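You operate a simulated robot arm through the tools that you are given. There is no shell and no other tool.

You run a simulated robot arm. Do the job below in one go: nothing can be reset, and whatever is moved stays where it is left.

JOB
Free the red bell for changing: switch off, unplug, bell knob slack.
Fine: bell switch off before the red plug comes out; lay the plug on the cabinet shelf. The white plug stays in.

It is judged by the outcome, as a careful person would: the job done as asked, and still so three seconds after it is handed in. It fails if anything else is knocked over, pushed out of place, dropped, spilled or broken.

ROBOT AND FRAMES
A 7-joint arm with a two-finger parallel gripper on a trunk, on a base that moves. Base frame: it is fixed to the floor where the robot stands at the start and does not move with it; the origin is under the middle of the robot, x ahead of it, y to its left, z up. Readings come in cm, rad, newtons and seconds.
With the tool pointing down near the work surface it reaches from about 30 to 72 cm from the robot's upright axis, wherever it stands. Its first joint turns from -2.897 to 2.897 rad. Places, roughly: bell knob [-290, 0, 100]; bell switch [-300, -30, 90]; cabinet shelf [-260, 20, 80]; red plug [-300, -25, 75]; white plug [-300, -50, 75]. Payload 1.57 kg.
Tool frame: the origin (TCP) lies between the finger pads and is the grasp point; the fingertips stand 3 cm ahead of it; z points along the fingers, y is the line along which they close. The gripper opens to 8 cm. The fingers are 1.7 cm wide and 1.2 cm thick; the gripper's body (4 by 8.2 cm) begins 8 cm behind the TCP.
Orientation is told as [roll, pitch, yaw] about the base's x, y, z axes, in that order, counted from this pose: with the fingers straight down and closing along the base's y, the tool's x points along the base's -x, its y along +y and its z along -z.

CONTROLS
- The arm moves only by the tool servo_tool. Its argument "plan" is a list of rows, each a list of 7 numbers: the gripper command, from -1 (fully open) to 1 (shut), values between in proportion, then the shift along the tool's x, y, z in units of 20 mm (1.0 is 20 mm), then the turn, a rotation vector about the tool's x, y, z in units of 8 degrees (1.0 is 8 degrees). In form: [[claw, tx, ty, tz, wx, wy, wz], ...]. A call has 1 to 20 rows; each row shifts and turns the commanded pose from where the row before left it, along the tool's axes as they then stand. A call with a number of a shift or a turn outside -1 to 1 is refused whole. A row lasts 0.2 s, in which the tool goes at most 5 cm and 0.15 rad; a call with a longer step from one row to the next is refused whole, and so is a gripper value outside its range. A pose out of reach is approached as far as the arm can. The call stops where the force on the tool passes 50 N (or 10 N more than at its start, if that is more) or the arm is blocked; 0.2 s more then pass. Each finger travels about 7.2 cm/s and halts on what it meets, pressing with about 40 N; the grip force reading is that of the motor and also rises with nothing between the fingers. The clock runs only during rows and for 0.2 s after the last one: add rows that do not move to give the fingers time. It gives the time, the measured TCP pose, the force on the tool (base axes), the opening and the grip force at its end, in the units of the frame above (readings bear some noise), with the torque about the TCP (base axes, N m) and any sound that the robot's microphone picked up.
- Cameras (640 x 400 px; columns grow to the right, rows downward): "scene" is now at [0.06, 13.15, 139.63]; the picture's right is [-0.10, -0.99, 0.00], its down [-0.54, 0.05, -0.84] and it looks along [0.84, -0.08, -0.54] (base axes); focal length 262 px, centre (320, 200). "wrist" rides on the gripper at [7.2, -0.7, -12.2] in the tool frame; the picture's right is [0.09, 1.00, 0.00], its down [-0.84, 0.08, -0.54] and it looks along [-0.54, 0.05, 0.84] (tool axes); focal length 238 px, centre (320, 200). There is no depth. A picture from a camera that has moved, and an enlarged one, comes with that camera's place and axes in the base frame and with its lens.
- get_image(camera): a new picture of that camera. The clock stands still meanwhile.
- lift_body(by): slides the trunk up (or, below 0, down) by that many cm; the arm and the scene camera ride with it, the base frame stays. It gives what a move gives, with no picture.
- steer(legs): drives the robot by 1 to 6 legs, each [ahead, left, turn to the left] in cm, cm and rad, along the robot's own axes; the way and the turn of a leg run together, so that a leg with both is an arc; at most 150 cm and 3.142 rad a leg. The arm and the cameras ride along, it lands a little off, and it stops where it bumps. It gives what a move gives.
- pan_tilt(pan, tilt): turns the head with the scene camera to pan (to the left, within 1.501 rad either way) and tilt (down, from -0.506 to 1.204), counted from straight ahead of the robot. It gives what a move gives.
- enlarge(camera, box): a new picture of the part [left, top, right, bottom] of that camera's present view, enlarged. The clock stands still meanwhile.
- sign_off(): hands the job in; it is judged then, once.

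Nothing tells you exact positions but the pictures and the camera data. Unless the task says otherwise, let go and move clear before handing in.

The tools are called after "Request:" as name(argument=value, ...) on one line, values as JSON. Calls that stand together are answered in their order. servo_tool: Moves the arm, as the interface text tells. Its arguments: {"type":"object","properties":{"plan":{"type":"array","items":{"type":"array","items":{"type":"number"}}}},"required":["plan"]} The other tools are called the same way: lift_body (by) moves the trunk up or down; steer (legs) drives the base; pan_tilt (pan, tilt) turns the head that bears the scene camera; get_image (camera) takes a picture; enlarge (camera, box) takes an enlarged picture of a part of a camera's view; sign_off () hands the job in.

At the start:

```text
clock: 0.0
eef_pos: [39.42, -12.12, 99.66]
ee_rot: [0.001, 0.001, 0.0]
wrist_force: [-0.1, 0.2, 1.5]
torque: [0.01, 0.02, -0.04]
finger_gap: 8.0
finger_force: 0.2
trunk travel left (down, up): [-5.0, 6.5]
robot x, y, heading: [0.16, 0.11, 0.001]
head pan, tilt (commanded): [-0.101, 0.571]
```

scene: 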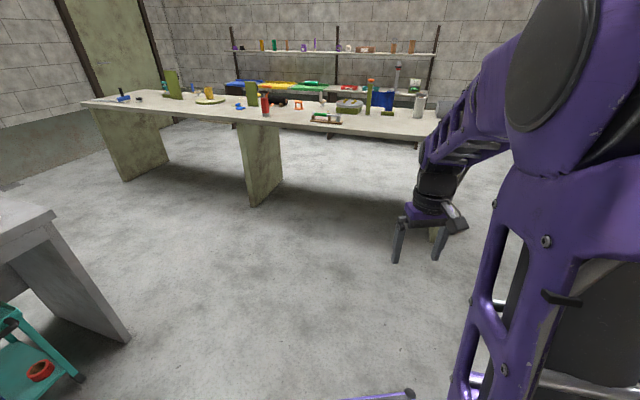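
wrist: 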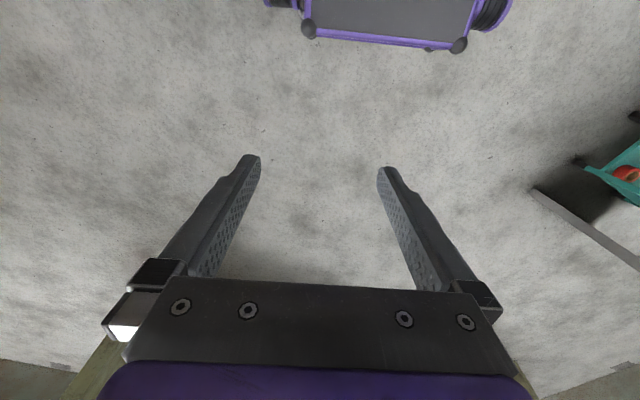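

The workbench ahead is not where the job is; the bell cabinet lies about 3 m behind me. I'll look to both sides first to check for obstacles before turning round.

Request:
pan_tilt(pan=1.5, tilt=0.5)

Request:
get_image(camera="scene")

Request:
pan_tilt(pan=-1.5, tilt=0.5)

Request:
get_image(camera="scene")

```text
clock: 1.7
eef_pos: [39.35, -12.02, 99.57]
ee_rot: [0.0, 0.0, 0.001]
wrist_force: [0.1, 0.2, 0.9]
torque: [0.03, -0.01, -0.03]
finger_gap: 8.01
finger_force: 0.0
trunk travel left (down, up): [-5.0, 6.5]
robot x, y, heading: [0.0, 0.09, -0.002]
head pan, tilt (commanded): [1.499, 0.499]
```

```text
taken
camera scene: at [-8.16, 23.12, 140.28], right [1.0, -0.07, 0.0], down [-0.03, -0.48, -0.88], along [0.06, 0.88, -0.48], focal length 262 px, centre (320, 200)
```

scene: 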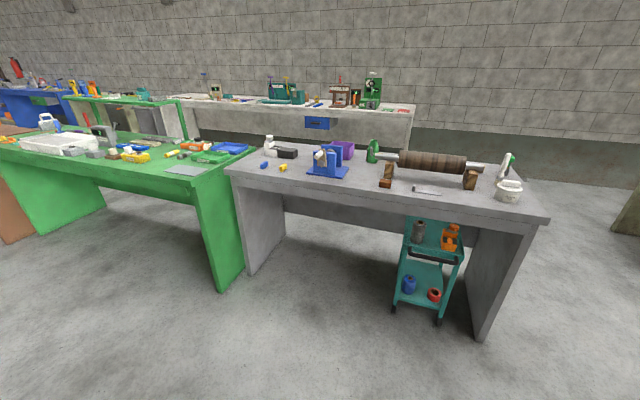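

```text
clock: 4.3
eef_pos: [39.4, -12.19, 99.61]
ee_rot: [0.001, 0.0, -0.001]
wrist_force: [0.2, 0.4, 0.0]
torque: [-0.01, 0.0, -0.01]
finger_gap: 8.01
finger_force: 0.2
trunk travel left (down, up): [-5.0, 6.5]
robot x, y, heading: [0.24, -0.18, -0.002]
head pan, tilt (commanded): [-1.499, 0.499]
```

```text
taken
camera scene: at [-8.17, 4.98, 140.28], right [-1.0, -0.07, 0.0], down [-0.03, 0.48, -0.88], along [0.06, -0.88, -0.48], focal length 262 px, centre (320, 200)
```

scene: 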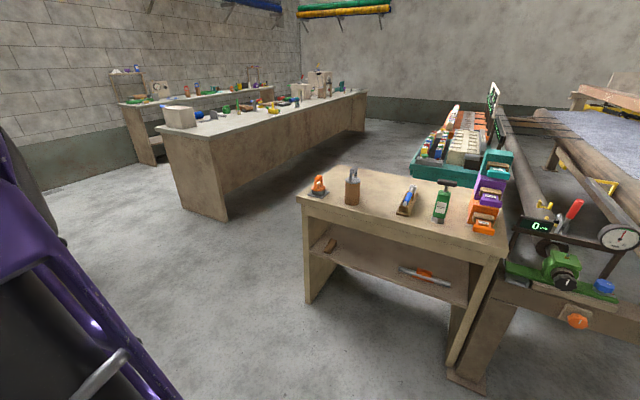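

Both sides have benches about 1 m away, leaving room to turn in place. I'll turn to the left half-way round and look along the way back.

Request:
steer(legs=[[0, 0, 1.57]])

Request:
pan_tilt(pan=1.4, tilt=0.4)

Request:
get_image(camera="scene")

```text
clock: 8.6
eef_pos: [12.91, 39.12, 99.67]
ee_rot: [0.0, 0.001, 1.55]
wrist_force: [0.0, -0.4, 0.5]
torque: [0.04, -0.01, -0.01]
finger_gap: 8.01
finger_force: 0.1
trunk travel left (down, up): [-5.0, 6.5]
robot x, y, heading: [-0.12, 0.13, 1.55]
head pan, tilt (commanded): [-1.499, 0.499]
```

```text
clock: 11.1
eef_pos: [12.85, 39.08, 99.7]
ee_rot: [0.001, 0.001, 1.55]
wrist_force: [0.4, -0.9, -0.7]
torque: [-0.01, 0.0, 0.0]
finger_gap: 8.01
finger_force: 0.0
trunk travel left (down, up): [-5.0, 6.5]
robot x, y, heading: [-0.09, 0.26, 1.551]
head pan, tilt (commanded): [1.4, 0.4]
```

```text
taken
camera scene: at [-23.1, -6.87, 141.19], right [0.19, 0.98, 0.0], down [0.38, -0.07, -0.92], along [-0.9, 0.18, -0.39], focal length 262 px, centre (320, 200)
```

scene: 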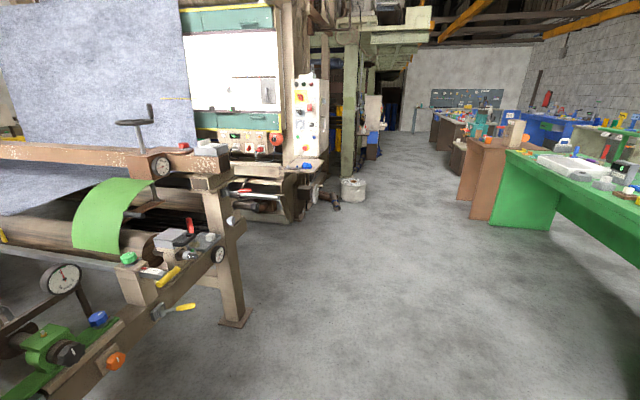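

I can see the machine with a cabinet and red items near the expected spot, about 3 m behind. I'll look closer.

Request:
enlarge(camera="scene", box=[180, 60, 380, 240])

Request:
enlarge(camera="scene", box=[200, 110, 330, 200])

```text
2.22 times, centred on (280, 150) of scene
camera zoom: at [-23.1, -6.87, 141.19], right [0.19, 0.98, 0.0], down [0.38, -0.07, -0.92], along [-0.9, 0.18, -0.39], focal length 582 px, centre (409, 311)
```

zoom: 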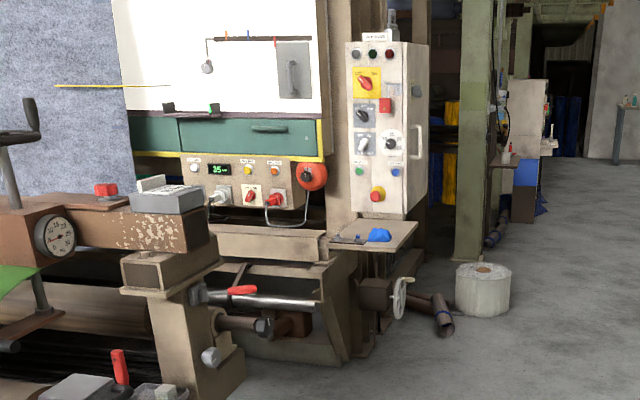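

```text
4.44 times, centred on (265, 155) of scene
camera zoom: at [-23.1, -6.87, 141.19], right [0.19, 0.98, 0.0], down [0.38, -0.07, -0.92], along [-0.9, 0.18, -0.39], focal length 1164 px, centre (564, 400)
```

zoom: 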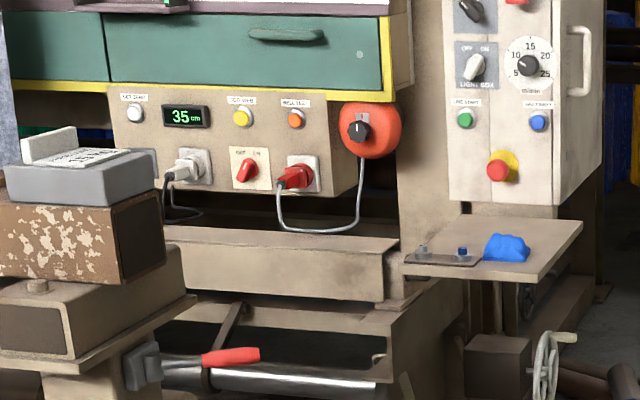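

The panel (white plug, bell switch, red plug, red bell with black knob) and the wooden shelf with a blue thing are in view. I'll finish turning and approach with some offset to the right (+y), away from the machine frame on the left.

Request:
steer(legs=[[0, 0, 1.59], [0, -30, 0], [100, 0, 0]])

Request:
pan_tilt(pan=0.3, tilt=0.5)

Request:
get_image(camera="scene")

```text
clock: 23.3
eef_pos: [-140.14, 39.74, 99.6]
ee_rot: [-0.001, 0.0, -3.134]
wrist_force: [0.8, -0.6, -0.7]
torque: [-0.01, 0.02, -0.01]
finger_gap: 8.03
finger_force: 0.0
trunk travel left (down, up): [-5.0, 6.5]
robot x, y, heading: [-100.6, 27.98, -3.135]
head pan, tilt (commanded): [1.4, 0.4]
```

```text
clock: 24.7
eef_pos: [-139.98, 39.72, 99.56]
ee_rot: [0.0, 0.0, -3.132]
wrist_force: [-0.4, 0.3, -0.4]
torque: [0.03, -0.04, 0.0]
finger_gap: 7.98
finger_force: 0.0
trunk travel left (down, up): [-5.0, 6.5]
robot x, y, heading: [-100.36, 28.33, -3.129]
head pan, tilt (commanded): [0.3, 0.499]
```

```text
taken
camera scene: at [-99.96, 11.39, 140.28], right [-0.31, 0.95, 0.0], down [0.46, 0.15, -0.88], along [-0.84, -0.27, -0.48], focal length 262 px, centre (320, 200)
```

scene: 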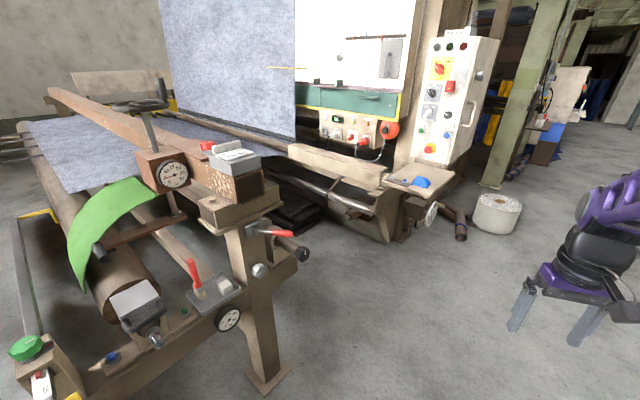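

The panel is ahead-left, and a frame post with protruding rods is to the left near (-162,-35). I'll zoom in before driving closer.

Request:
enlarge(camera="scene", box=[220, 90, 480, 270])

Request:
enlarge(camera="scene", box=[300, 90, 470, 210])

```text
2.22 times, centred on (350, 180) of scene
camera zoom: at [-99.96, 11.39, 140.28], right [-0.31, 0.95, 0.0], down [0.46, 0.15, -0.88], along [-0.84, -0.27, -0.48], focal length 582 px, centre (253, 244)
```

zoom: 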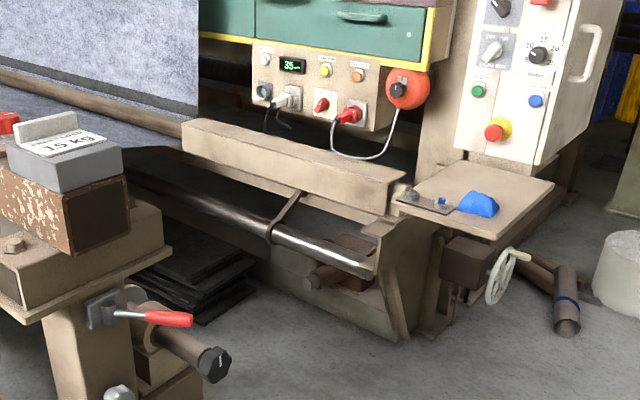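

```text
3.33 times, centred on (385, 150) of scene
camera zoom: at [-99.96, 11.39, 140.28], right [-0.31, 0.95, 0.0], down [0.46, 0.15, -0.88], along [-0.84, -0.27, -0.48], focal length 873 px, centre (103, 367)
```

zoom: 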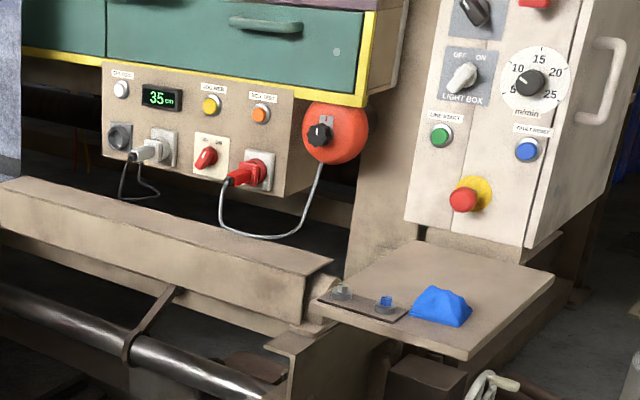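

I'll move 55 cm nearer for better triangulation and look again.

Request:
steer(legs=[[55, 0, 0]])

Request:
pan_tilt(pan=0.2, tilt=0.5)

Request:
get_image(camera="scene")

Request:
enlarge(camera="scene", box=[240, 90, 440, 230])

Request:
get_image(camera="wrist")

```text
clock: 27.8
eef_pos: [-193.35, 39.87, 99.68]
ee_rot: [0.001, -0.001, -3.141]
wrist_force: [-0.1, -1.0, 0.6]
torque: [-0.01, 0.01, -0.02]
finger_gap: 8.01
finger_force: 0.1
trunk travel left (down, up): [-5.0, 6.5]
robot x, y, heading: [-153.81, 27.92, -3.136]
head pan, tilt (commanded): [0.3, 0.499]
```

```text
clock: 28.4
eef_pos: [-193.25, 39.71, 99.64]
ee_rot: [0.0, 0.0, -3.14]
wrist_force: [-1.1, 0.5, 0.3]
torque: [-0.01, -0.02, 0.0]
finger_gap: 8.0
finger_force: 0.1
trunk travel left (down, up): [-5.0, 6.5]
robot x, y, heading: [-153.96, 27.97, -3.135]
head pan, tilt (commanded): [0.201, 0.499]
```

```text
taken
camera scene: at [-153.64, 11.98, 140.28], right [-0.2, 0.98, 0.0], down [0.47, 0.1, -0.88], along [-0.86, -0.18, -0.48], focal length 262 px, centre (320, 200)
```

scene: 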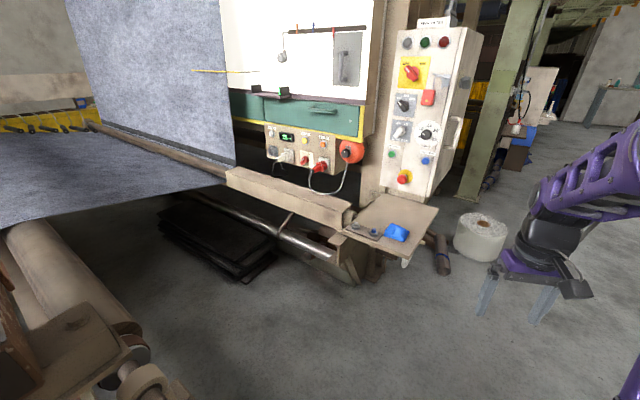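

```text
2.86 times, centred on (340, 160) of scene
camera zoom: at [-153.64, 11.98, 140.28], right [-0.2, 0.98, 0.0], down [0.47, 0.1, -0.88], along [-0.86, -0.18, -0.48], focal length 749 px, centre (263, 314)
```

zoom: 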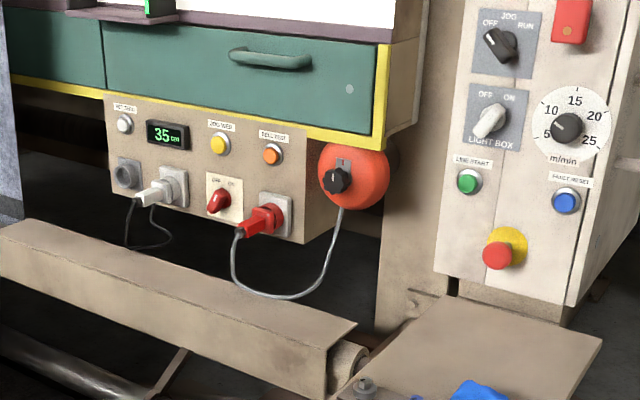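

```text
taken
camera wrist: at [-186.14, 40.36, 111.83], right [0.09, -1.0, 0.0], down [-0.84, -0.08, 0.54], along [-0.54, -0.05, -0.84], focal length 238 px, centre (320, 200)
```

wrist: 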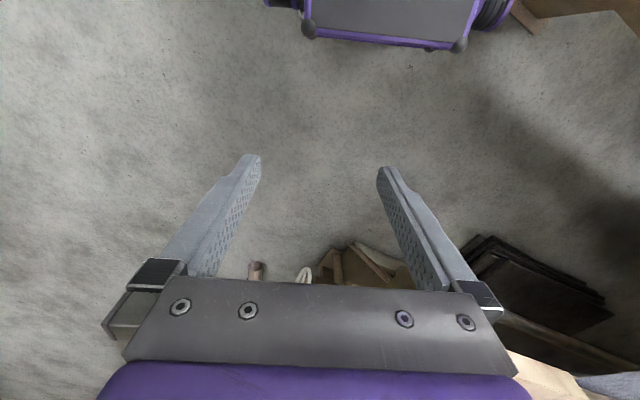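

Triangulating, the panel seems rotated about 22° (normal roughly (0.93,-0.37)), with knob near (-279,-1,98), switch (-292,-26,88), red plug (-283,-16,87) and shelf top at z≈82. Before going into the gap, I'll look down and left to check clearances.

Request:
pan_tilt(pan=0.75, tilt=0.9)

Request:
get_image(camera="scene")

Request:
pan_tilt(pan=0.0, tilt=0.9)

Request:
get_image(camera="scene")

Request:
pan_tilt(pan=-0.6, tilt=1.1)

Request:
get_image(camera="scene")

```text
clock: 29.4
eef_pos: [-193.29, 39.8, 99.58]
ee_rot: [0.0, 0.0, -3.141]
wrist_force: [0.1, -0.1, -0.9]
torque: [-0.02, 0.01, 0.02]
finger_gap: 8.01
finger_force: 0.0
trunk travel left (down, up): [-5.0, 6.5]
robot x, y, heading: [-154.07, 27.75, -3.142]
head pan, tilt (commanded): [0.75, 0.901]
```

```text
taken
camera scene: at [-150.25, 8.66, 136.89], right [-0.68, 0.73, 0.0], down [0.57, 0.53, -0.62], along [-0.45, -0.42, -0.78], focal length 262 px, centre (320, 200)
```

scene: 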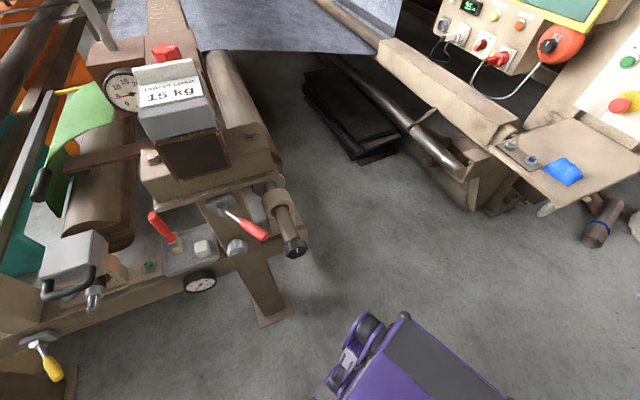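

```text
clock: 30.5
eef_pos: [-193.28, 39.76, 99.47]
ee_rot: [-0.001, 0.001, -3.14]
wrist_force: [-0.7, 0.4, -0.3]
torque: [0.03, 0.0, -0.03]
finger_gap: 7.99
finger_force: 0.1
trunk travel left (down, up): [-5.0, 6.5]
robot x, y, heading: [-153.68, 27.39, -3.139]
head pan, tilt (commanded): [0.0, 0.901]
```

```text
taken
camera scene: at [-152.28, 13.8, 136.89], right [0.0, 1.0, 0.0], down [0.78, 0.0, -0.62], along [-0.62, 0.0, -0.78], focal length 262 px, centre (320, 200)
```

scene: 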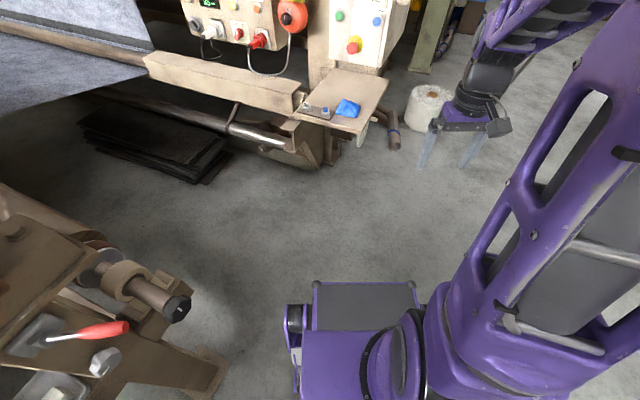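

```text
clock: 31.5
eef_pos: [-193.36, 39.79, 99.76]
ee_rot: [0.001, -0.001, -3.139]
wrist_force: [0.0, -1.2, -0.1]
torque: [0.0, 0.03, -0.01]
finger_gap: 8.02
finger_force: 0.1
trunk travel left (down, up): [-5.0, 6.5]
robot x, y, heading: [-153.72, 27.39, -3.142]
head pan, tilt (commanded): [-0.6, 1.1]
```

```text
taken
camera scene: at [-149.95, 17.37, 135.51], right [0.56, 0.83, 0.0], down [0.74, -0.5, -0.45], along [-0.38, 0.26, -0.89], focal length 262 px, centre (320, 200)
```

scene: 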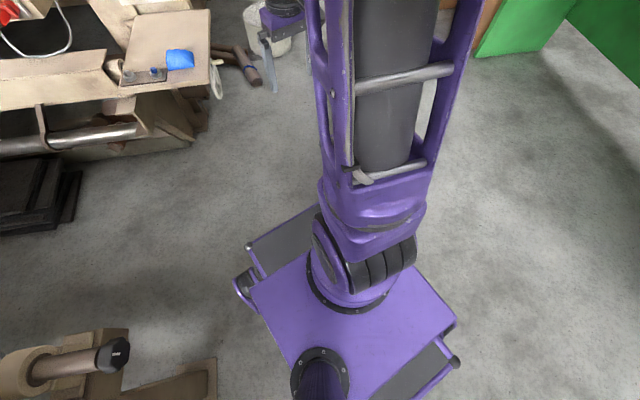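

The base is about ±28 cm and only 60 cm tall, so the slot between the rear frame and the panel works if I come in from the right. I'll tuck and raise the hand, turn to face the panel squarely (heading ≈2.77), go forward, then check before sliding left.

Request:
servo_tool(plan=[[-1, 1, 0, -1, 0, 0, 0], [-1, 1, 0, -1, 0, 0, 0], [-1, 1, 0, -1, 0, 0, 0], [-1, 0.5, 0, -1, 0, 0, 0], [-1, 0, 0, -1, 0, 0, 0], [-1, 0, 0, -1, 0, 0, 0], [-1, 0, 0, -1, 0, 0, 0]])

Request:
steer(legs=[[0, 0, -0.37], [40, 0, 0]])

Request:
pan_tilt(pan=0.4, tilt=0.7)

Request:
get_image(camera="scene")

```text
clock: 33.1
eef_pos: [-186.22, 39.77, 113.72]
ee_rot: [0.0, 0.001, -3.141]
wrist_force: [-1.1, -0.6, -0.6]
torque: [0.01, 0.02, 0.03]
finger_gap: 8.01
finger_force: 0.1
trunk travel left (down, up): [-5.0, 6.5]
robot x, y, heading: [-154.02, 28.08, -3.137]
head pan, tilt (commanded): [-0.6, 1.1]
```

```text
clock: 36.7
eef_pos: [-216.94, 64.54, 113.63]
ee_rot: [-0.001, 0.0, 2.778]
wrist_force: [-0.1, 0.3, 0.2]
torque: [-0.02, 0.03, 0.01]
finger_gap: 8.01
finger_force: 0.0
trunk travel left (down, up): [-5.0, 6.5]
robot x, y, heading: [-191.0, 41.74, 2.777]
head pan, tilt (commanded): [-0.6, 1.1]
```

```text
clock: 38.0
eef_pos: [-217.17, 64.75, 112.82]
ee_rot: [0.003, 0.026, 2.777]
wrist_force: [0.8, -0.2, 1.6]
torque: [-0.01, 0.02, 0.0]
finger_gap: 8.01
finger_force: 0.1
trunk travel left (down, up): [-5.0, 6.5]
robot x, y, heading: [-191.25, 42.15, 2.778]
head pan, tilt (commanded): [0.4, 0.7]
```

```text
taken
camera scene: at [-192.41, 31.09, 136.7], right [0.75, 0.66, 0.0], down [0.53, -0.6, -0.6], along [-0.4, 0.45, -0.8], focal length 262 px, centre (320, 200)
```

scene: 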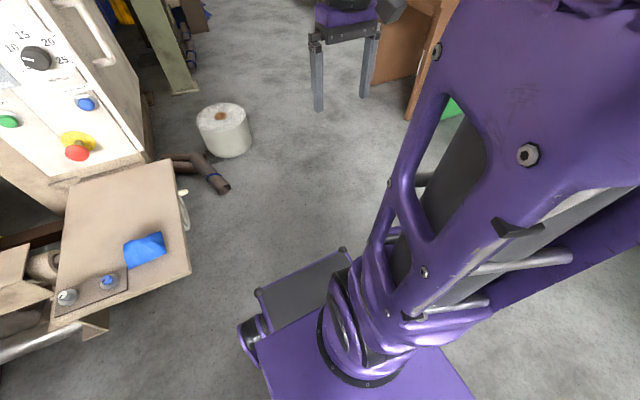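

The head didn't reach its commanded pan: the retracted elbow is in its way. I'll turn the head back first, then re-extend the arm.

Request:
pan_tilt(pan=-0.6, tilt=1.1)

Request:
servo_tool(plan=[[-1, -1, 0, 0, 0, 0, 0], [-1, -1, 0, 0, 0, 0, 0], [-1, -1, 0, 0, 0, 0, 0], [-1, -1, 0, 0, 0, 0, 0], [-1, 0, 0, 0, 0, 0, 0]])

Request:
get_image(camera="scene")

```text
clock: 39.3
eef_pos: [-217.04, 64.63, 113.69]
ee_rot: [0.0, -0.003, 2.779]
wrist_force: [0.4, -0.3, 0.5]
torque: [-0.01, 0.01, 0.02]
finger_gap: 8.02
finger_force: 0.0
trunk travel left (down, up): [-5.0, 6.5]
robot x, y, heading: [-191.13, 42.2, 2.777]
head pan, tilt (commanded): [-0.6, 1.1]
```

```text
clock: 40.5
eef_pos: [-224.51, 67.5, 113.5]
ee_rot: [0.001, -0.001, 2.777]
wrist_force: [-0.1, 0.3, -0.4]
torque: [0.01, -0.03, -0.01]
finger_gap: 7.98
finger_force: 0.0
trunk travel left (down, up): [-5.0, 6.5]
robot x, y, heading: [-191.32, 41.94, 2.777]
head pan, tilt (commanded): [-0.6, 1.1]
```

```text
taken
camera scene: at [-191.13, 30.72, 135.51], right [0.82, 0.57, 0.0], down [0.51, -0.73, -0.45], along [-0.26, 0.37, -0.89], focal length 262 px, centre (320, 200)
```

scene: 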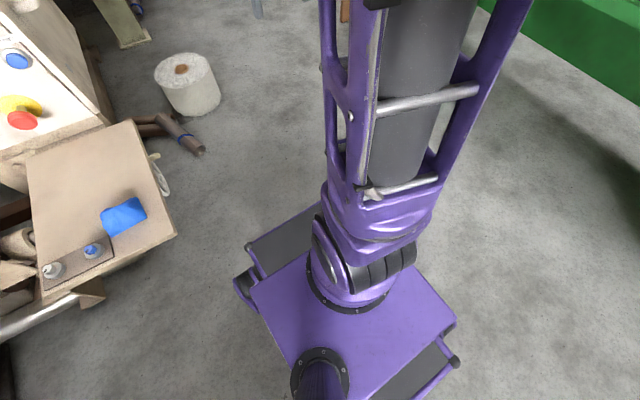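

I'll bring the hand back to about its original pose (39 cm ahead, z≈100), where the head moved freely, then pan to check.

Request:
servo_tool(plan=[[-1, 0, 0, 1, 0, 0, 0], [-1, 0, 0, 1, 0, 0, 0], [-1, 0, 0, 1, 0, 0, 0], [-1, 0, 0, 1, 0, 0, 0], [-1, 0, 0, 1, 0, 0, 0], [-1, 0, 0, 0.8, 0, 0, 0], [-1, 0, 0, 0, 0, 0, 0]])

Request:
pan_tilt(pan=0.4, tilt=0.7)

Request:
get_image(camera="scene")

```text
clock: 42.1
eef_pos: [-224.44, 67.27, 101.77]
ee_rot: [0.0, 0.001, 2.777]
wrist_force: [-0.9, -0.3, -1.2]
torque: [0.0, -0.01, 0.0]
finger_gap: 7.99
finger_force: 0.1
trunk travel left (down, up): [-5.0, 6.5]
robot x, y, heading: [-191.35, 41.86, 2.783]
head pan, tilt (commanded): [-0.6, 1.1]
```

```text
clock: 43.3
eef_pos: [-224.3, 67.27, 101.93]
ee_rot: [0.001, 0.0, 2.777]
wrist_force: [0.3, 0.0, 0.4]
torque: [0.04, -0.03, 0.01]
finger_gap: 8.0
finger_force: 0.0
trunk travel left (down, up): [-5.0, 6.5]
robot x, y, heading: [-190.88, 41.91, 2.782]
head pan, tilt (commanded): [0.4, 0.7]
```

```text
taken
camera scene: at [-196.01, 25.23, 138.5], right [-0.03, 1.0, 0.0], down [0.64, 0.02, -0.76], along [-0.76, -0.03, -0.64], focal length 262 px, centre (320, 200)
```

scene: 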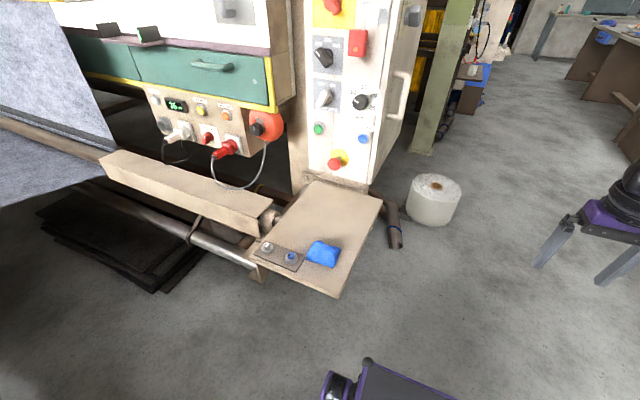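

The view is clear now and the shelf corners agree with earlier estimates. I'll edge forward a little and slide left toward the spot in front of the console.

Request:
steer(legs=[[6, 0, 0], [0, 50, 0]])

Request:
get_image(camera="scene")

Request:
pan_tilt(pan=1.4, tilt=0.9)

Request:
get_image(camera="scene")

```text
clock: 49.3
eef_pos: [-247.83, 22.25, 101.86]
ee_rot: [0.0, 0.0, 2.778]
wrist_force: [0.0, -0.6, -0.2]
torque: [0.02, -0.03, -0.01]
finger_gap: 7.97
finger_force: 0.1
trunk travel left (down, up): [-5.0, 6.5]
robot x, y, heading: [-214.48, -3.34, 2.778]
head pan, tilt (commanded): [0.4, 0.7]
```

```text
taken
camera scene: at [-219.5, -19.76, 138.51], right [-0.04, 1.0, 0.0], down [0.64, 0.02, -0.76], along [-0.76, -0.03, -0.64], focal length 262 px, centre (320, 200)
```

scene: 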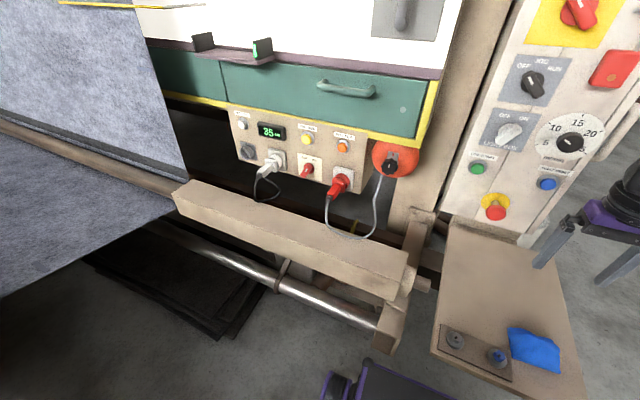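

```text
clock: 50.5
eef_pos: [-248.02, 22.3, 101.95]
ee_rot: [0.0, -0.001, 2.779]
wrist_force: [0.2, -0.2, -0.2]
torque: [0.03, -0.01, 0.01]
finger_gap: 8.0
finger_force: 0.2
trunk travel left (down, up): [-5.0, 6.5]
robot x, y, heading: [-214.46, -3.29, 2.78]
head pan, tilt (commanded): [1.4, 0.901]
```

```text
taken
camera scene: at [-214.87, -25.94, 136.89], right [-0.86, 0.51, 0.0], down [0.4, 0.67, -0.62], along [-0.32, -0.53, -0.78], focal length 262 px, centre (320, 200)
```

scene: 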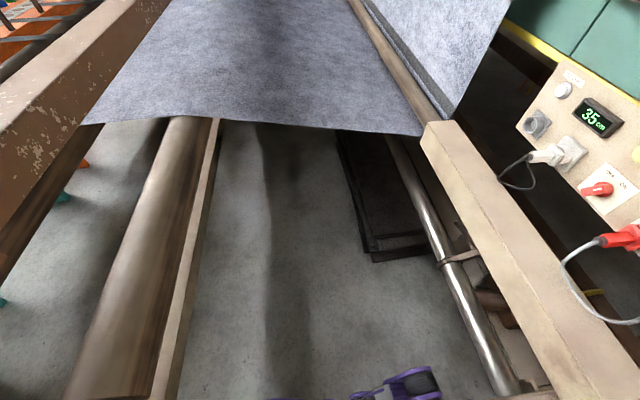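

The slot behind me has a roller at about 103 cm from the panel, so there's room for the base. I'll slide the remaining 36 cm left and forward a little, then view the panel head-on.

Request:
steer(legs=[[2, 36, 0]])

Request:
pan_tilt(pan=0.0, tilt=0.7)

Request:
get_image(camera="scene")

Request:
enlarge(camera="scene", box=[220, 60, 480, 240])

```text
clock: 54.5
eef_pos: [-262.2, -9.68, 101.96]
ee_rot: [0.001, 0.002, 2.772]
wrist_force: [0.6, -0.3, -0.4]
torque: [0.01, 0.01, -0.03]
finger_gap: 8.01
finger_force: 0.0
trunk travel left (down, up): [-5.0, 6.5]
robot x, y, heading: [-229.5, -35.48, 2.77]
head pan, tilt (commanded): [1.4, 0.901]
```

```text
clock: 56.0
eef_pos: [-262.22, -9.7, 101.91]
ee_rot: [0.0, 0.003, 2.771]
wrist_force: [0.1, 0.4, -0.1]
torque: [0.01, -0.02, 0.0]
finger_gap: 8.02
finger_force: 0.1
trunk travel left (down, up): [-5.0, 6.5]
robot x, y, heading: [-229.23, -35.43, 2.778]
head pan, tilt (commanded): [0.0, 0.7]
```

```text
taken
camera scene: at [-233.54, -48.61, 138.5], right [0.36, 0.93, 0.0], down [0.6, -0.23, -0.76], along [-0.71, 0.28, -0.64], focal length 262 px, centre (320, 200)
```

scene: 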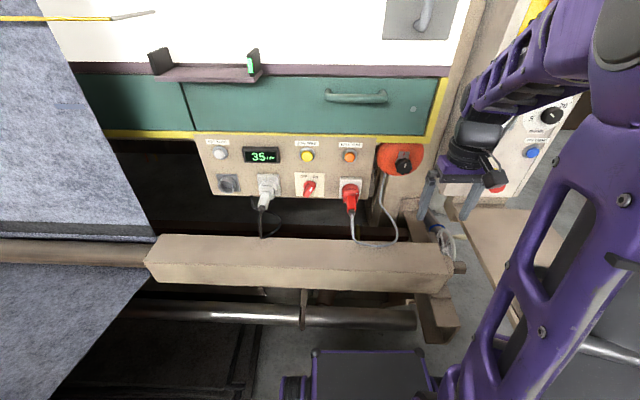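

```text
2.22 times, centred on (350, 150) of scene
camera zoom: at [-233.54, -48.61, 138.5], right [0.36, 0.93, 0.0], down [0.6, -0.23, -0.76], along [-0.71, 0.28, -0.64], focal length 582 px, centre (253, 311)
```

zoom: 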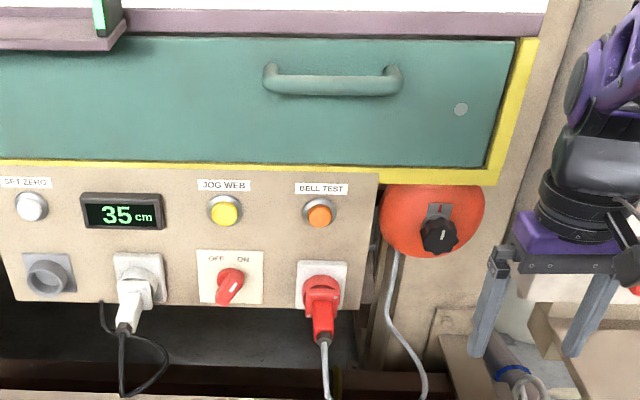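

I'm now nearly square to the panel. I'll zoom in on the switch, plug and bell knob.

Request:
enlarge(camera="scene", box=[290, 140, 380, 210])

Request:
enlarge(camera="scene", box=[370, 130, 450, 190])

Request:
pan_tilt(pan=-0.6, tilt=0.8)

Request:
get_image(camera="scene")

```text
5.71 times, centred on (335, 175) of scene
camera zoom: at [-233.54, -48.61, 138.5], right [0.36, 0.93, 0.0], down [0.6, -0.23, -0.76], along [-0.71, 0.28, -0.64], focal length 1497 px, centre (234, 343)
```

zoom: 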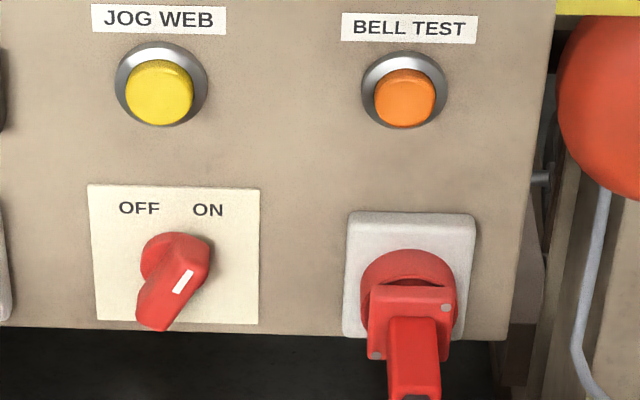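

```text
6.67 times, centred on (410, 160) of scene
camera zoom: at [-233.54, -48.61, 138.5], right [0.36, 0.93, 0.0], down [0.6, -0.23, -0.76], along [-0.71, 0.28, -0.64], focal length 1747 px, centre (-280, 467)
```

zoom: 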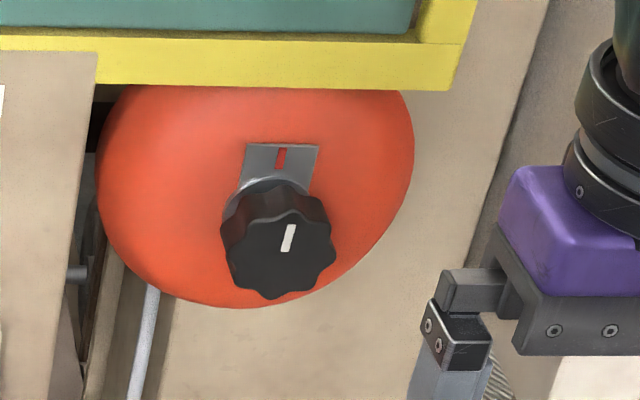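

```text
clock: 57.0
eef_pos: [-262.3, -9.71, 101.94]
ee_rot: [-0.001, -0.001, 2.771]
wrist_force: [-0.1, -1.5, -0.6]
torque: [0.02, 0.02, 0.01]
finger_gap: 8.0
finger_force: 0.0
trunk travel left (down, up): [-5.0, 6.5]
robot x, y, heading: [-229.16, -35.22, 2.769]
head pan, tilt (commanded): [-0.6, 0.799]
```

```text
taken
camera scene: at [-230.19, -45.03, 137.68], right [0.82, 0.57, 0.0], down [0.41, -0.59, -0.7], along [-0.39, 0.57, -0.72], focal length 262 px, centre (320, 200)
```

scene: 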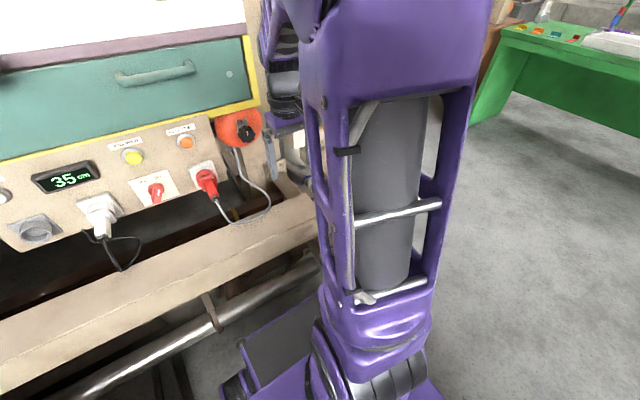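

The pieces triangulate well: switch plate ≈(-300,-26,86), red socket ≈(-294,-14,86), knob face ≈(-286.5,-1,95), panel normal ≈(0.918,-0.396). The switch bar points to ON (upper right), and the knob's white mark lines up with the red index. I'll move 6 cm closer and square up.

Request:
steer(legs=[[6, 0, -0.036]])

Request:
pan_tilt(pan=0.0, tilt=0.8)

Request:
get_image(camera="scene")

Request:
enlarge(camera="scene", box=[180, 80, 460, 260])

```text
clock: 58.0
eef_pos: [-266.82, -6.17, 101.97]
ee_rot: [0.002, 0.0, 2.734]
wrist_force: [-0.4, 0.2, 0.0]
torque: [-0.02, 0.0, -0.02]
finger_gap: 7.99
finger_force: 0.1
trunk travel left (down, up): [-5.0, 6.5]
robot x, y, heading: [-235.08, -32.97, 2.736]
head pan, tilt (commanded): [-0.6, 0.799]
```

```text
clock: 59.0
eef_pos: [-266.79, -6.22, 101.82]
ee_rot: [0.002, 0.001, 2.735]
wrist_force: [-0.4, -0.2, -0.4]
torque: [-0.02, -0.01, 0.01]
finger_gap: 8.02
finger_force: 0.0
trunk travel left (down, up): [-5.0, 6.5]
robot x, y, heading: [-234.8, -33.36, 2.732]
head pan, tilt (commanded): [0.0, 0.799]
```

```text
taken
camera scene: at [-239.2, -46.32, 137.68], right [0.4, 0.92, 0.0], down [0.66, -0.28, -0.7], along [-0.64, 0.28, -0.72], focal length 262 px, centre (320, 200)
```

scene: 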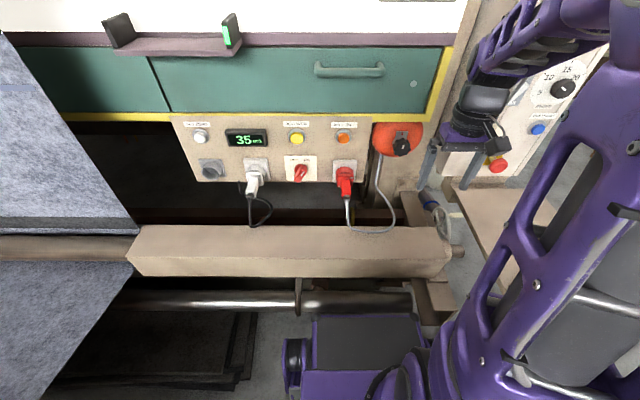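

```text
2.22 times, centred on (320, 170) of scene
camera zoom: at [-239.2, -46.32, 137.68], right [0.4, 0.92, 0.0], down [0.66, -0.28, -0.7], along [-0.64, 0.28, -0.72], focal length 582 px, centre (320, 267)
```

zoom: 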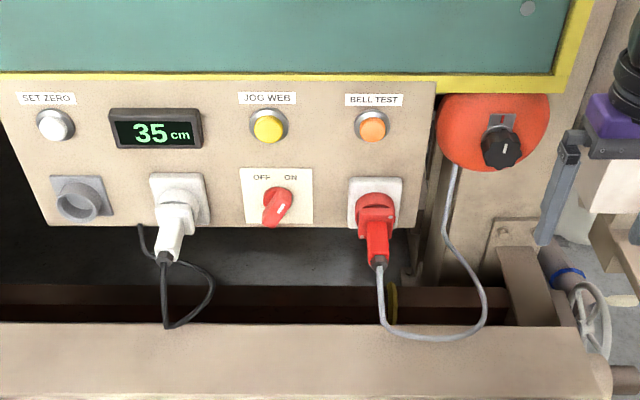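

The panel is now square in view, with the red plug protruding about 12 cm (narrow neck from n≈5 to 12) at z≈86. I'll slide the base 6 cm left so switch, plug, knob and shelf are all within comfortable reach, then start tilting the tool toward the panel.

Request:
steer(legs=[[0, 6, 0]])

Request:
servo_tool(plan=[[-1, -0.5, 1, 0, 0, -0.5, 0], [-1, -0.5, 1, 0, 0, -1, 0], [-1, -0.5, 1, 0, 0, -1, 0], [-1, -0.5, 1, 0, 0, -1, 0], [-1, -0.5, 1, 0, 0, -1, 0]])

Request:
get_image(camera="scene")

Request:
get_image(camera="wrist")

```text
clock: 60.2
eef_pos: [-269.16, -11.49, 101.94]
ee_rot: [0.0, 0.001, 2.736]
wrist_force: [-0.6, 0.0, 0.0]
torque: [-0.03, -0.02, 0.0]
finger_gap: 7.98
finger_force: 0.1
trunk travel left (down, up): [-5.0, 6.5]
robot x, y, heading: [-237.26, -38.23, 2.735]
head pan, tilt (commanded): [0.0, 0.799]
```

```text
clock: 61.4
eef_pos: [-277.39, -18.61, 101.24]
ee_rot: [-0.001, -0.587, 2.729]
wrist_force: [0.5, -0.8, -0.4]
torque: [0.0, -0.03, 0.01]
finger_gap: 8.0
finger_force: 0.1
trunk travel left (down, up): [-5.0, 6.5]
robot x, y, heading: [-237.04, -38.31, 2.735]
head pan, tilt (commanded): [0.0, 0.799]
```

```text
taken
camera scene: at [-240.94, -49.91, 138.33], right [0.59, 0.81, 0.0], down [0.53, -0.39, -0.75], along [-0.61, 0.44, -0.66], focal length 262 px, centre (320, 200)
```

scene: 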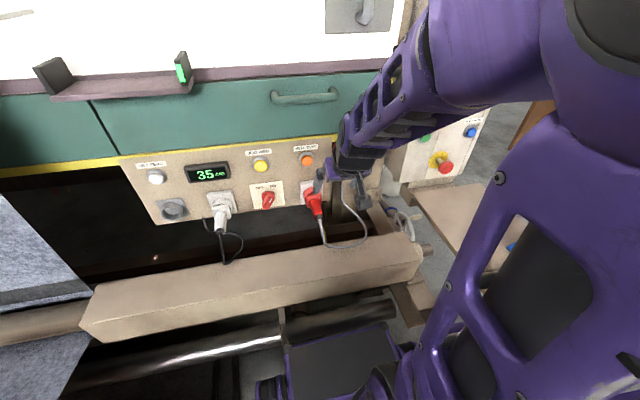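

```text
taken
camera wrist: at [-265.48, -23.24, 107.37], right [-0.33, -0.94, -0.05], down [-0.39, 0.09, 0.92], along [-0.86, 0.32, -0.4], focal length 238 px, centre (320, 200)
```

wrist: 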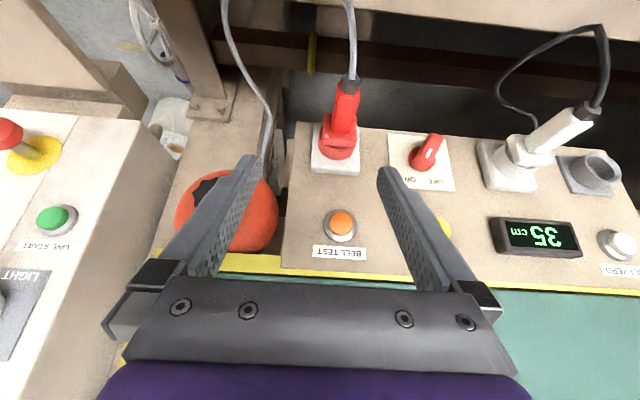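

The arm nudged the head slightly off its commanded pan (elbow close by). I'll turn the head right to see where the elbow sits and keep it clear.

Request:
pan_tilt(pan=-0.5, tilt=0.7)

Request:
get_image(camera="scene")

Request:
pan_tilt(pan=-0.9, tilt=0.2)

Request:
get_image(camera="scene")

```text
clock: 62.4
eef_pos: [-277.58, -18.94, 103.24]
ee_rot: [0.0, -0.633, 2.739]
wrist_force: [-0.6, 0.0, 0.1]
torque: [0.0, 0.02, 0.02]
finger_gap: 7.99
finger_force: 0.0
trunk travel left (down, up): [-5.0, 6.5]
robot x, y, heading: [-237.11, -38.09, 2.737]
head pan, tilt (commanded): [-0.499, 0.7]
```

```text
taken
camera scene: at [-239.37, -48.22, 138.53], right [0.79, 0.62, 0.0], down [0.4, -0.5, -0.77], along [-0.47, 0.6, -0.64], focal length 262 px, centre (320, 200)
```

scene: 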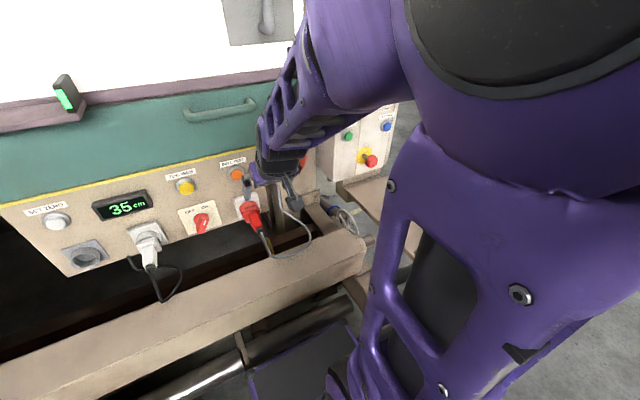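

```text
clock: 63.3
eef_pos: [-277.56, -18.79, 103.09]
ee_rot: [0.0, -0.626, 2.736]
wrist_force: [-0.1, 0.7, -1.1]
torque: [0.0, 0.0, -0.01]
finger_gap: 7.97
finger_force: 0.1
trunk travel left (down, up): [-5.0, 6.5]
robot x, y, heading: [-237.08, -38.34, 2.731]
head pan, tilt (commanded): [-0.901, 0.201]
```

```text
taken
camera scene: at [-236.55, -45.91, 143.04], right [0.97, 0.26, 0.0], down [0.05, -0.19, -0.98], along [-0.26, 0.95, -0.2], focal length 262 px, centre (320, 200)
```

scene: 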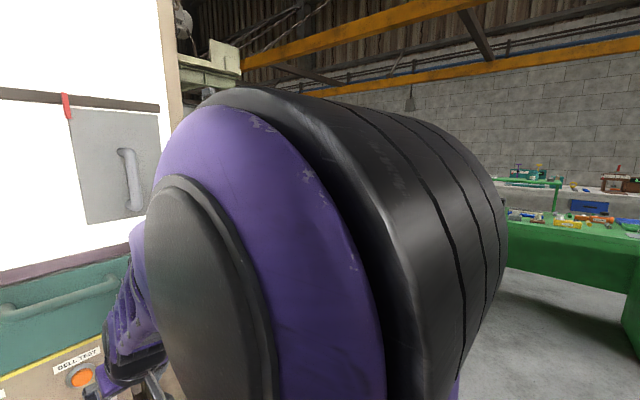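

The elbow joint sits just right of the head; facing the head toward it (pan −0.5) frees it. I'll shift the base 7 cm more to the left so the arm doesn't need to swing toward the head, then look.

Request:
pan_tilt(pan=-0.6, tilt=0.7)

Request:
steer(legs=[[0, 7, 0]])

Request:
get_image(camera="scene")

Request:
get_image(camera="wrist")

```text
clock: 64.2
eef_pos: [-277.49, -18.84, 103.15]
ee_rot: [0.0, -0.625, 2.735]
wrist_force: [0.0, -0.6, -0.5]
torque: [0.03, 0.02, 0.01]
finger_gap: 8.02
finger_force: 0.0
trunk travel left (down, up): [-5.0, 6.5]
robot x, y, heading: [-237.44, -38.3, 2.732]
head pan, tilt (commanded): [-0.6, 0.7]
```

```text
clock: 65.6
eef_pos: [-280.18, -25.19, 102.94]
ee_rot: [-0.001, -0.627, 2.736]
wrist_force: [0.4, 0.5, 0.6]
torque: [-0.04, 0.01, -0.01]
finger_gap: 8.01
finger_force: 0.1
trunk travel left (down, up): [-5.0, 6.5]
robot x, y, heading: [-239.88, -44.92, 2.735]
head pan, tilt (commanded): [-0.6, 0.7]
```

```text
taken
camera scene: at [-241.4, -54.09, 138.51], right [0.85, 0.53, 0.0], down [0.34, -0.54, -0.76], along [-0.41, 0.65, -0.64], focal length 262 px, centre (320, 200)
```

scene: 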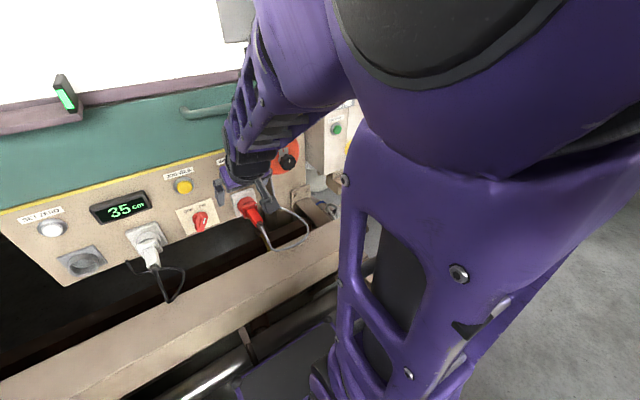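

```text
taken
camera wrist: at [-268.12, -29.83, 108.66], right [-0.33, -0.94, -0.05], down [-0.36, 0.07, 0.93], along [-0.87, 0.32, -0.36], focal length 238 px, centre (320, 200)
```

wrist: 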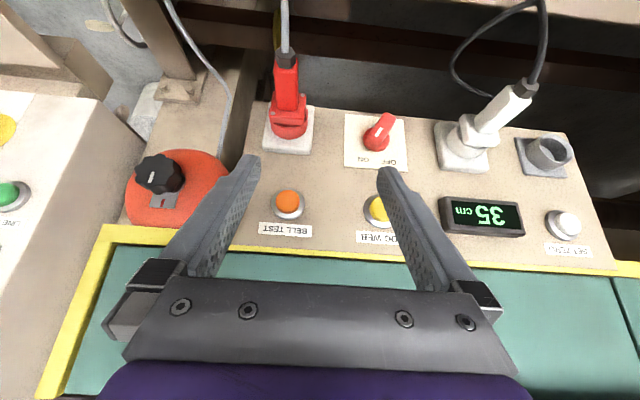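

The wrist view agrees with my computed switch position. Now I'll finish tilting the tool to 74° from vertical (hand slightly raised behind, to clear the beam) while moving over to the switch's column.

Request:
servo_tool(plan=[[-1, 0, 0.9, 0, 0, -0.95, 0], [-1, 0, 0.9, 0, 0, -0.95, 0], [-1, 0, 0.9, 0, 0, -0.95, 0], [-1, 0, 0.9, 0, 0, -0.95, 0], [-1, 0, 0.9, 0, 0, -0.95, 0], [-1, 0, 0, 0, 0, 0, 0]])

Request:
get_image(camera="wrist")

Request:
get_image(camera="scene")

```text
clock: 67.0
eef_pos: [-287.64, -32.83, 104.57]
ee_rot: [-0.002, -1.292, 2.735]
wrist_force: [1.1, 0.0, -0.8]
torque: [-0.04, -0.05, -0.01]
finger_gap: 8.02
finger_force: 0.0
out of reach, approached as far as the arm can: row 3, 4, 5
trunk travel left (down, up): [-5.0, 6.5]
robot x, y, heading: [-239.73, -44.77, 2.736]
head pan, tilt (commanded): [-0.6, 0.7]
```

```text
taken
camera wrist: at [-274.83, -37.81, 100.94], right [-0.37, -0.92, -0.09], down [0.24, -0.19, 0.95], along [-0.9, 0.33, 0.29], focal length 238 px, centre (320, 200)
```

wrist: 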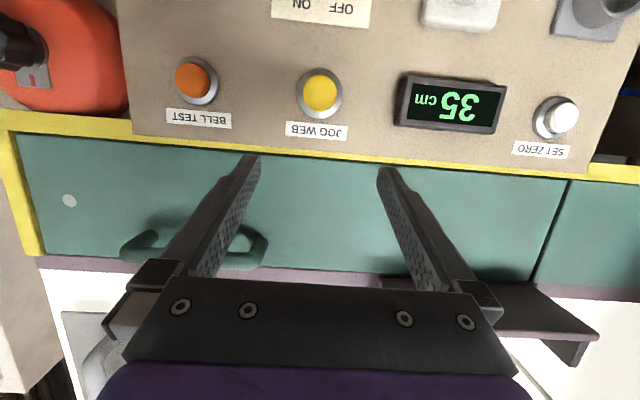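

```text
taken
camera scene: at [-241.41, -54.1, 138.51], right [0.85, 0.53, 0.0], down [0.34, -0.54, -0.76], along [-0.41, 0.65, -0.64], focal length 262 px, centre (320, 200)
```

scene: 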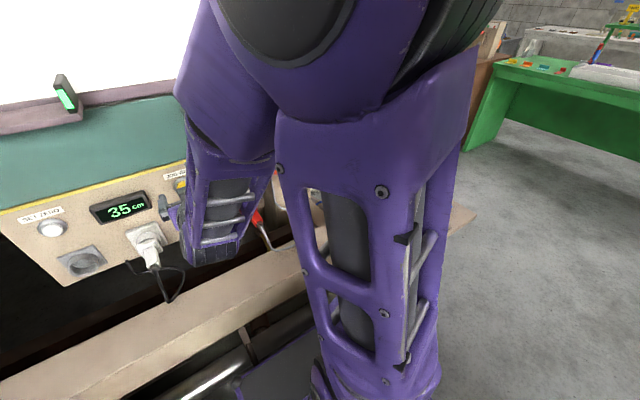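

The arm is too cramped this close with a near-horizontal tool. I'll back the base off 7 cm (there's ~20 cm behind) and then go down to the switch level.

Request:
steer(legs=[[-7, 0, 0]])

Request:
servo_tool(plan=[[-1, 0.5, 0, 1, 0, 0, 0], [-1, 0.8, 0, 1, 0, 0, 0], [-1, 0.8, 0, 1, 0, 0, 0], [-1, 0.8, 0, 0.8, 0, 0, 0], [-1, 0.8, 0, 0.6, 0, 0, 0], [-1, 0.8, 0, 0.4, 0, 0, 0], [-1, 0.8, 0, 0.2, 0, 0, 0], [-1, 0, 0, 0, 0, 0, 0]])

Request:
get_image(camera="wrist")

Request:
get_image(camera="scene")

```text
clock: 68.0
eef_pos: [-281.2, -35.8, 104.52]
ee_rot: [0.001, -1.291, 2.735]
wrist_force: [0.3, 0.3, 0.5]
torque: [0.01, 0.04, -0.01]
finger_gap: 8.03
finger_force: 0.1
trunk travel left (down, up): [-5.0, 6.5]
robot x, y, heading: [-233.55, -48.04, 2.738]
head pan, tilt (commanded): [-0.6, 0.7]
```

```text
clock: 69.8
eef_pos: [-287.35, -32.89, 91.66]
ee_rot: [-0.001, -1.293, 2.737]
wrist_force: [0.0, 0.3, -0.8]
torque: [0.02, -0.03, 0.01]
finger_gap: 8.01
finger_force: 0.1
trunk travel left (down, up): [-5.0, 6.5]
robot x, y, heading: [-233.27, -48.22, 2.737]
head pan, tilt (commanded): [-0.6, 0.7]
```

```text
taken
camera wrist: at [-274.44, -37.92, 88.08], right [-0.37, -0.92, -0.09], down [0.24, -0.19, 0.95], along [-0.9, 0.33, 0.29], focal length 238 px, centre (320, 200)
```

wrist: 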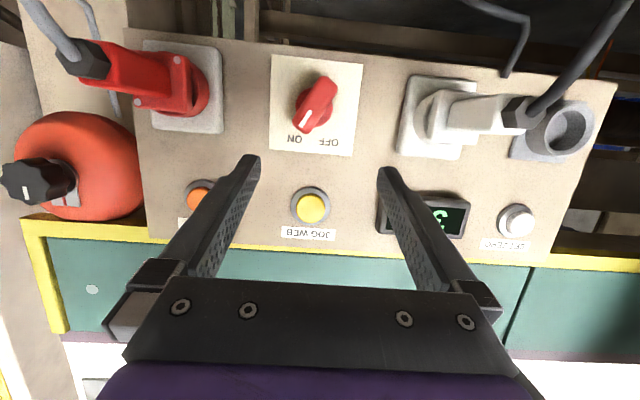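

```text
taken
camera scene: at [-234.95, -56.87, 138.51], right [0.84, 0.54, 0.0], down [0.34, -0.54, -0.76], along [-0.41, 0.65, -0.64], focal length 262 px, centre (320, 200)
```

scene: 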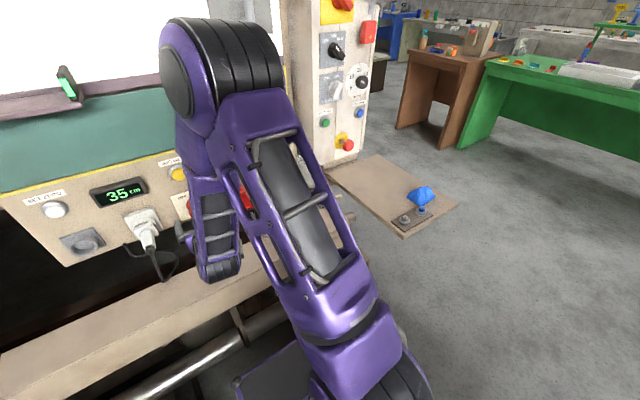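

The switch is now centred before the gripper, bar pointing to ON. I'll zoom in to get the bar's angle before rolling the gripper onto it.

Request:
enlarge(camera="wrist", box=[255, 40, 375, 170])

```text
3.08 times, centred on (315, 105) of wrist
camera zoom: at [-274.44, -37.92, 88.08], right [-0.37, -0.92, -0.09], down [0.24, -0.19, 0.95], along [-0.9, 0.33, 0.29], focal length 733 px, centre (335, 492)
```

zoom: 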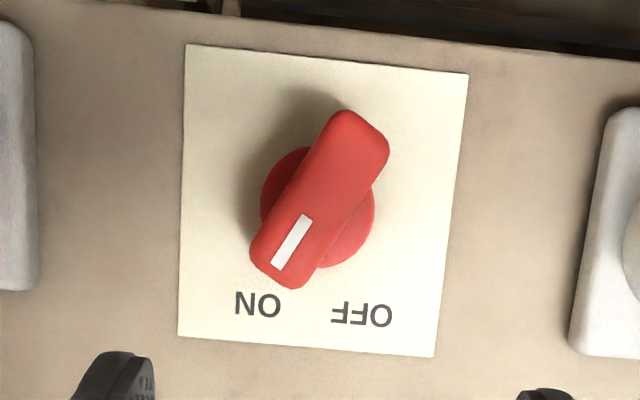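

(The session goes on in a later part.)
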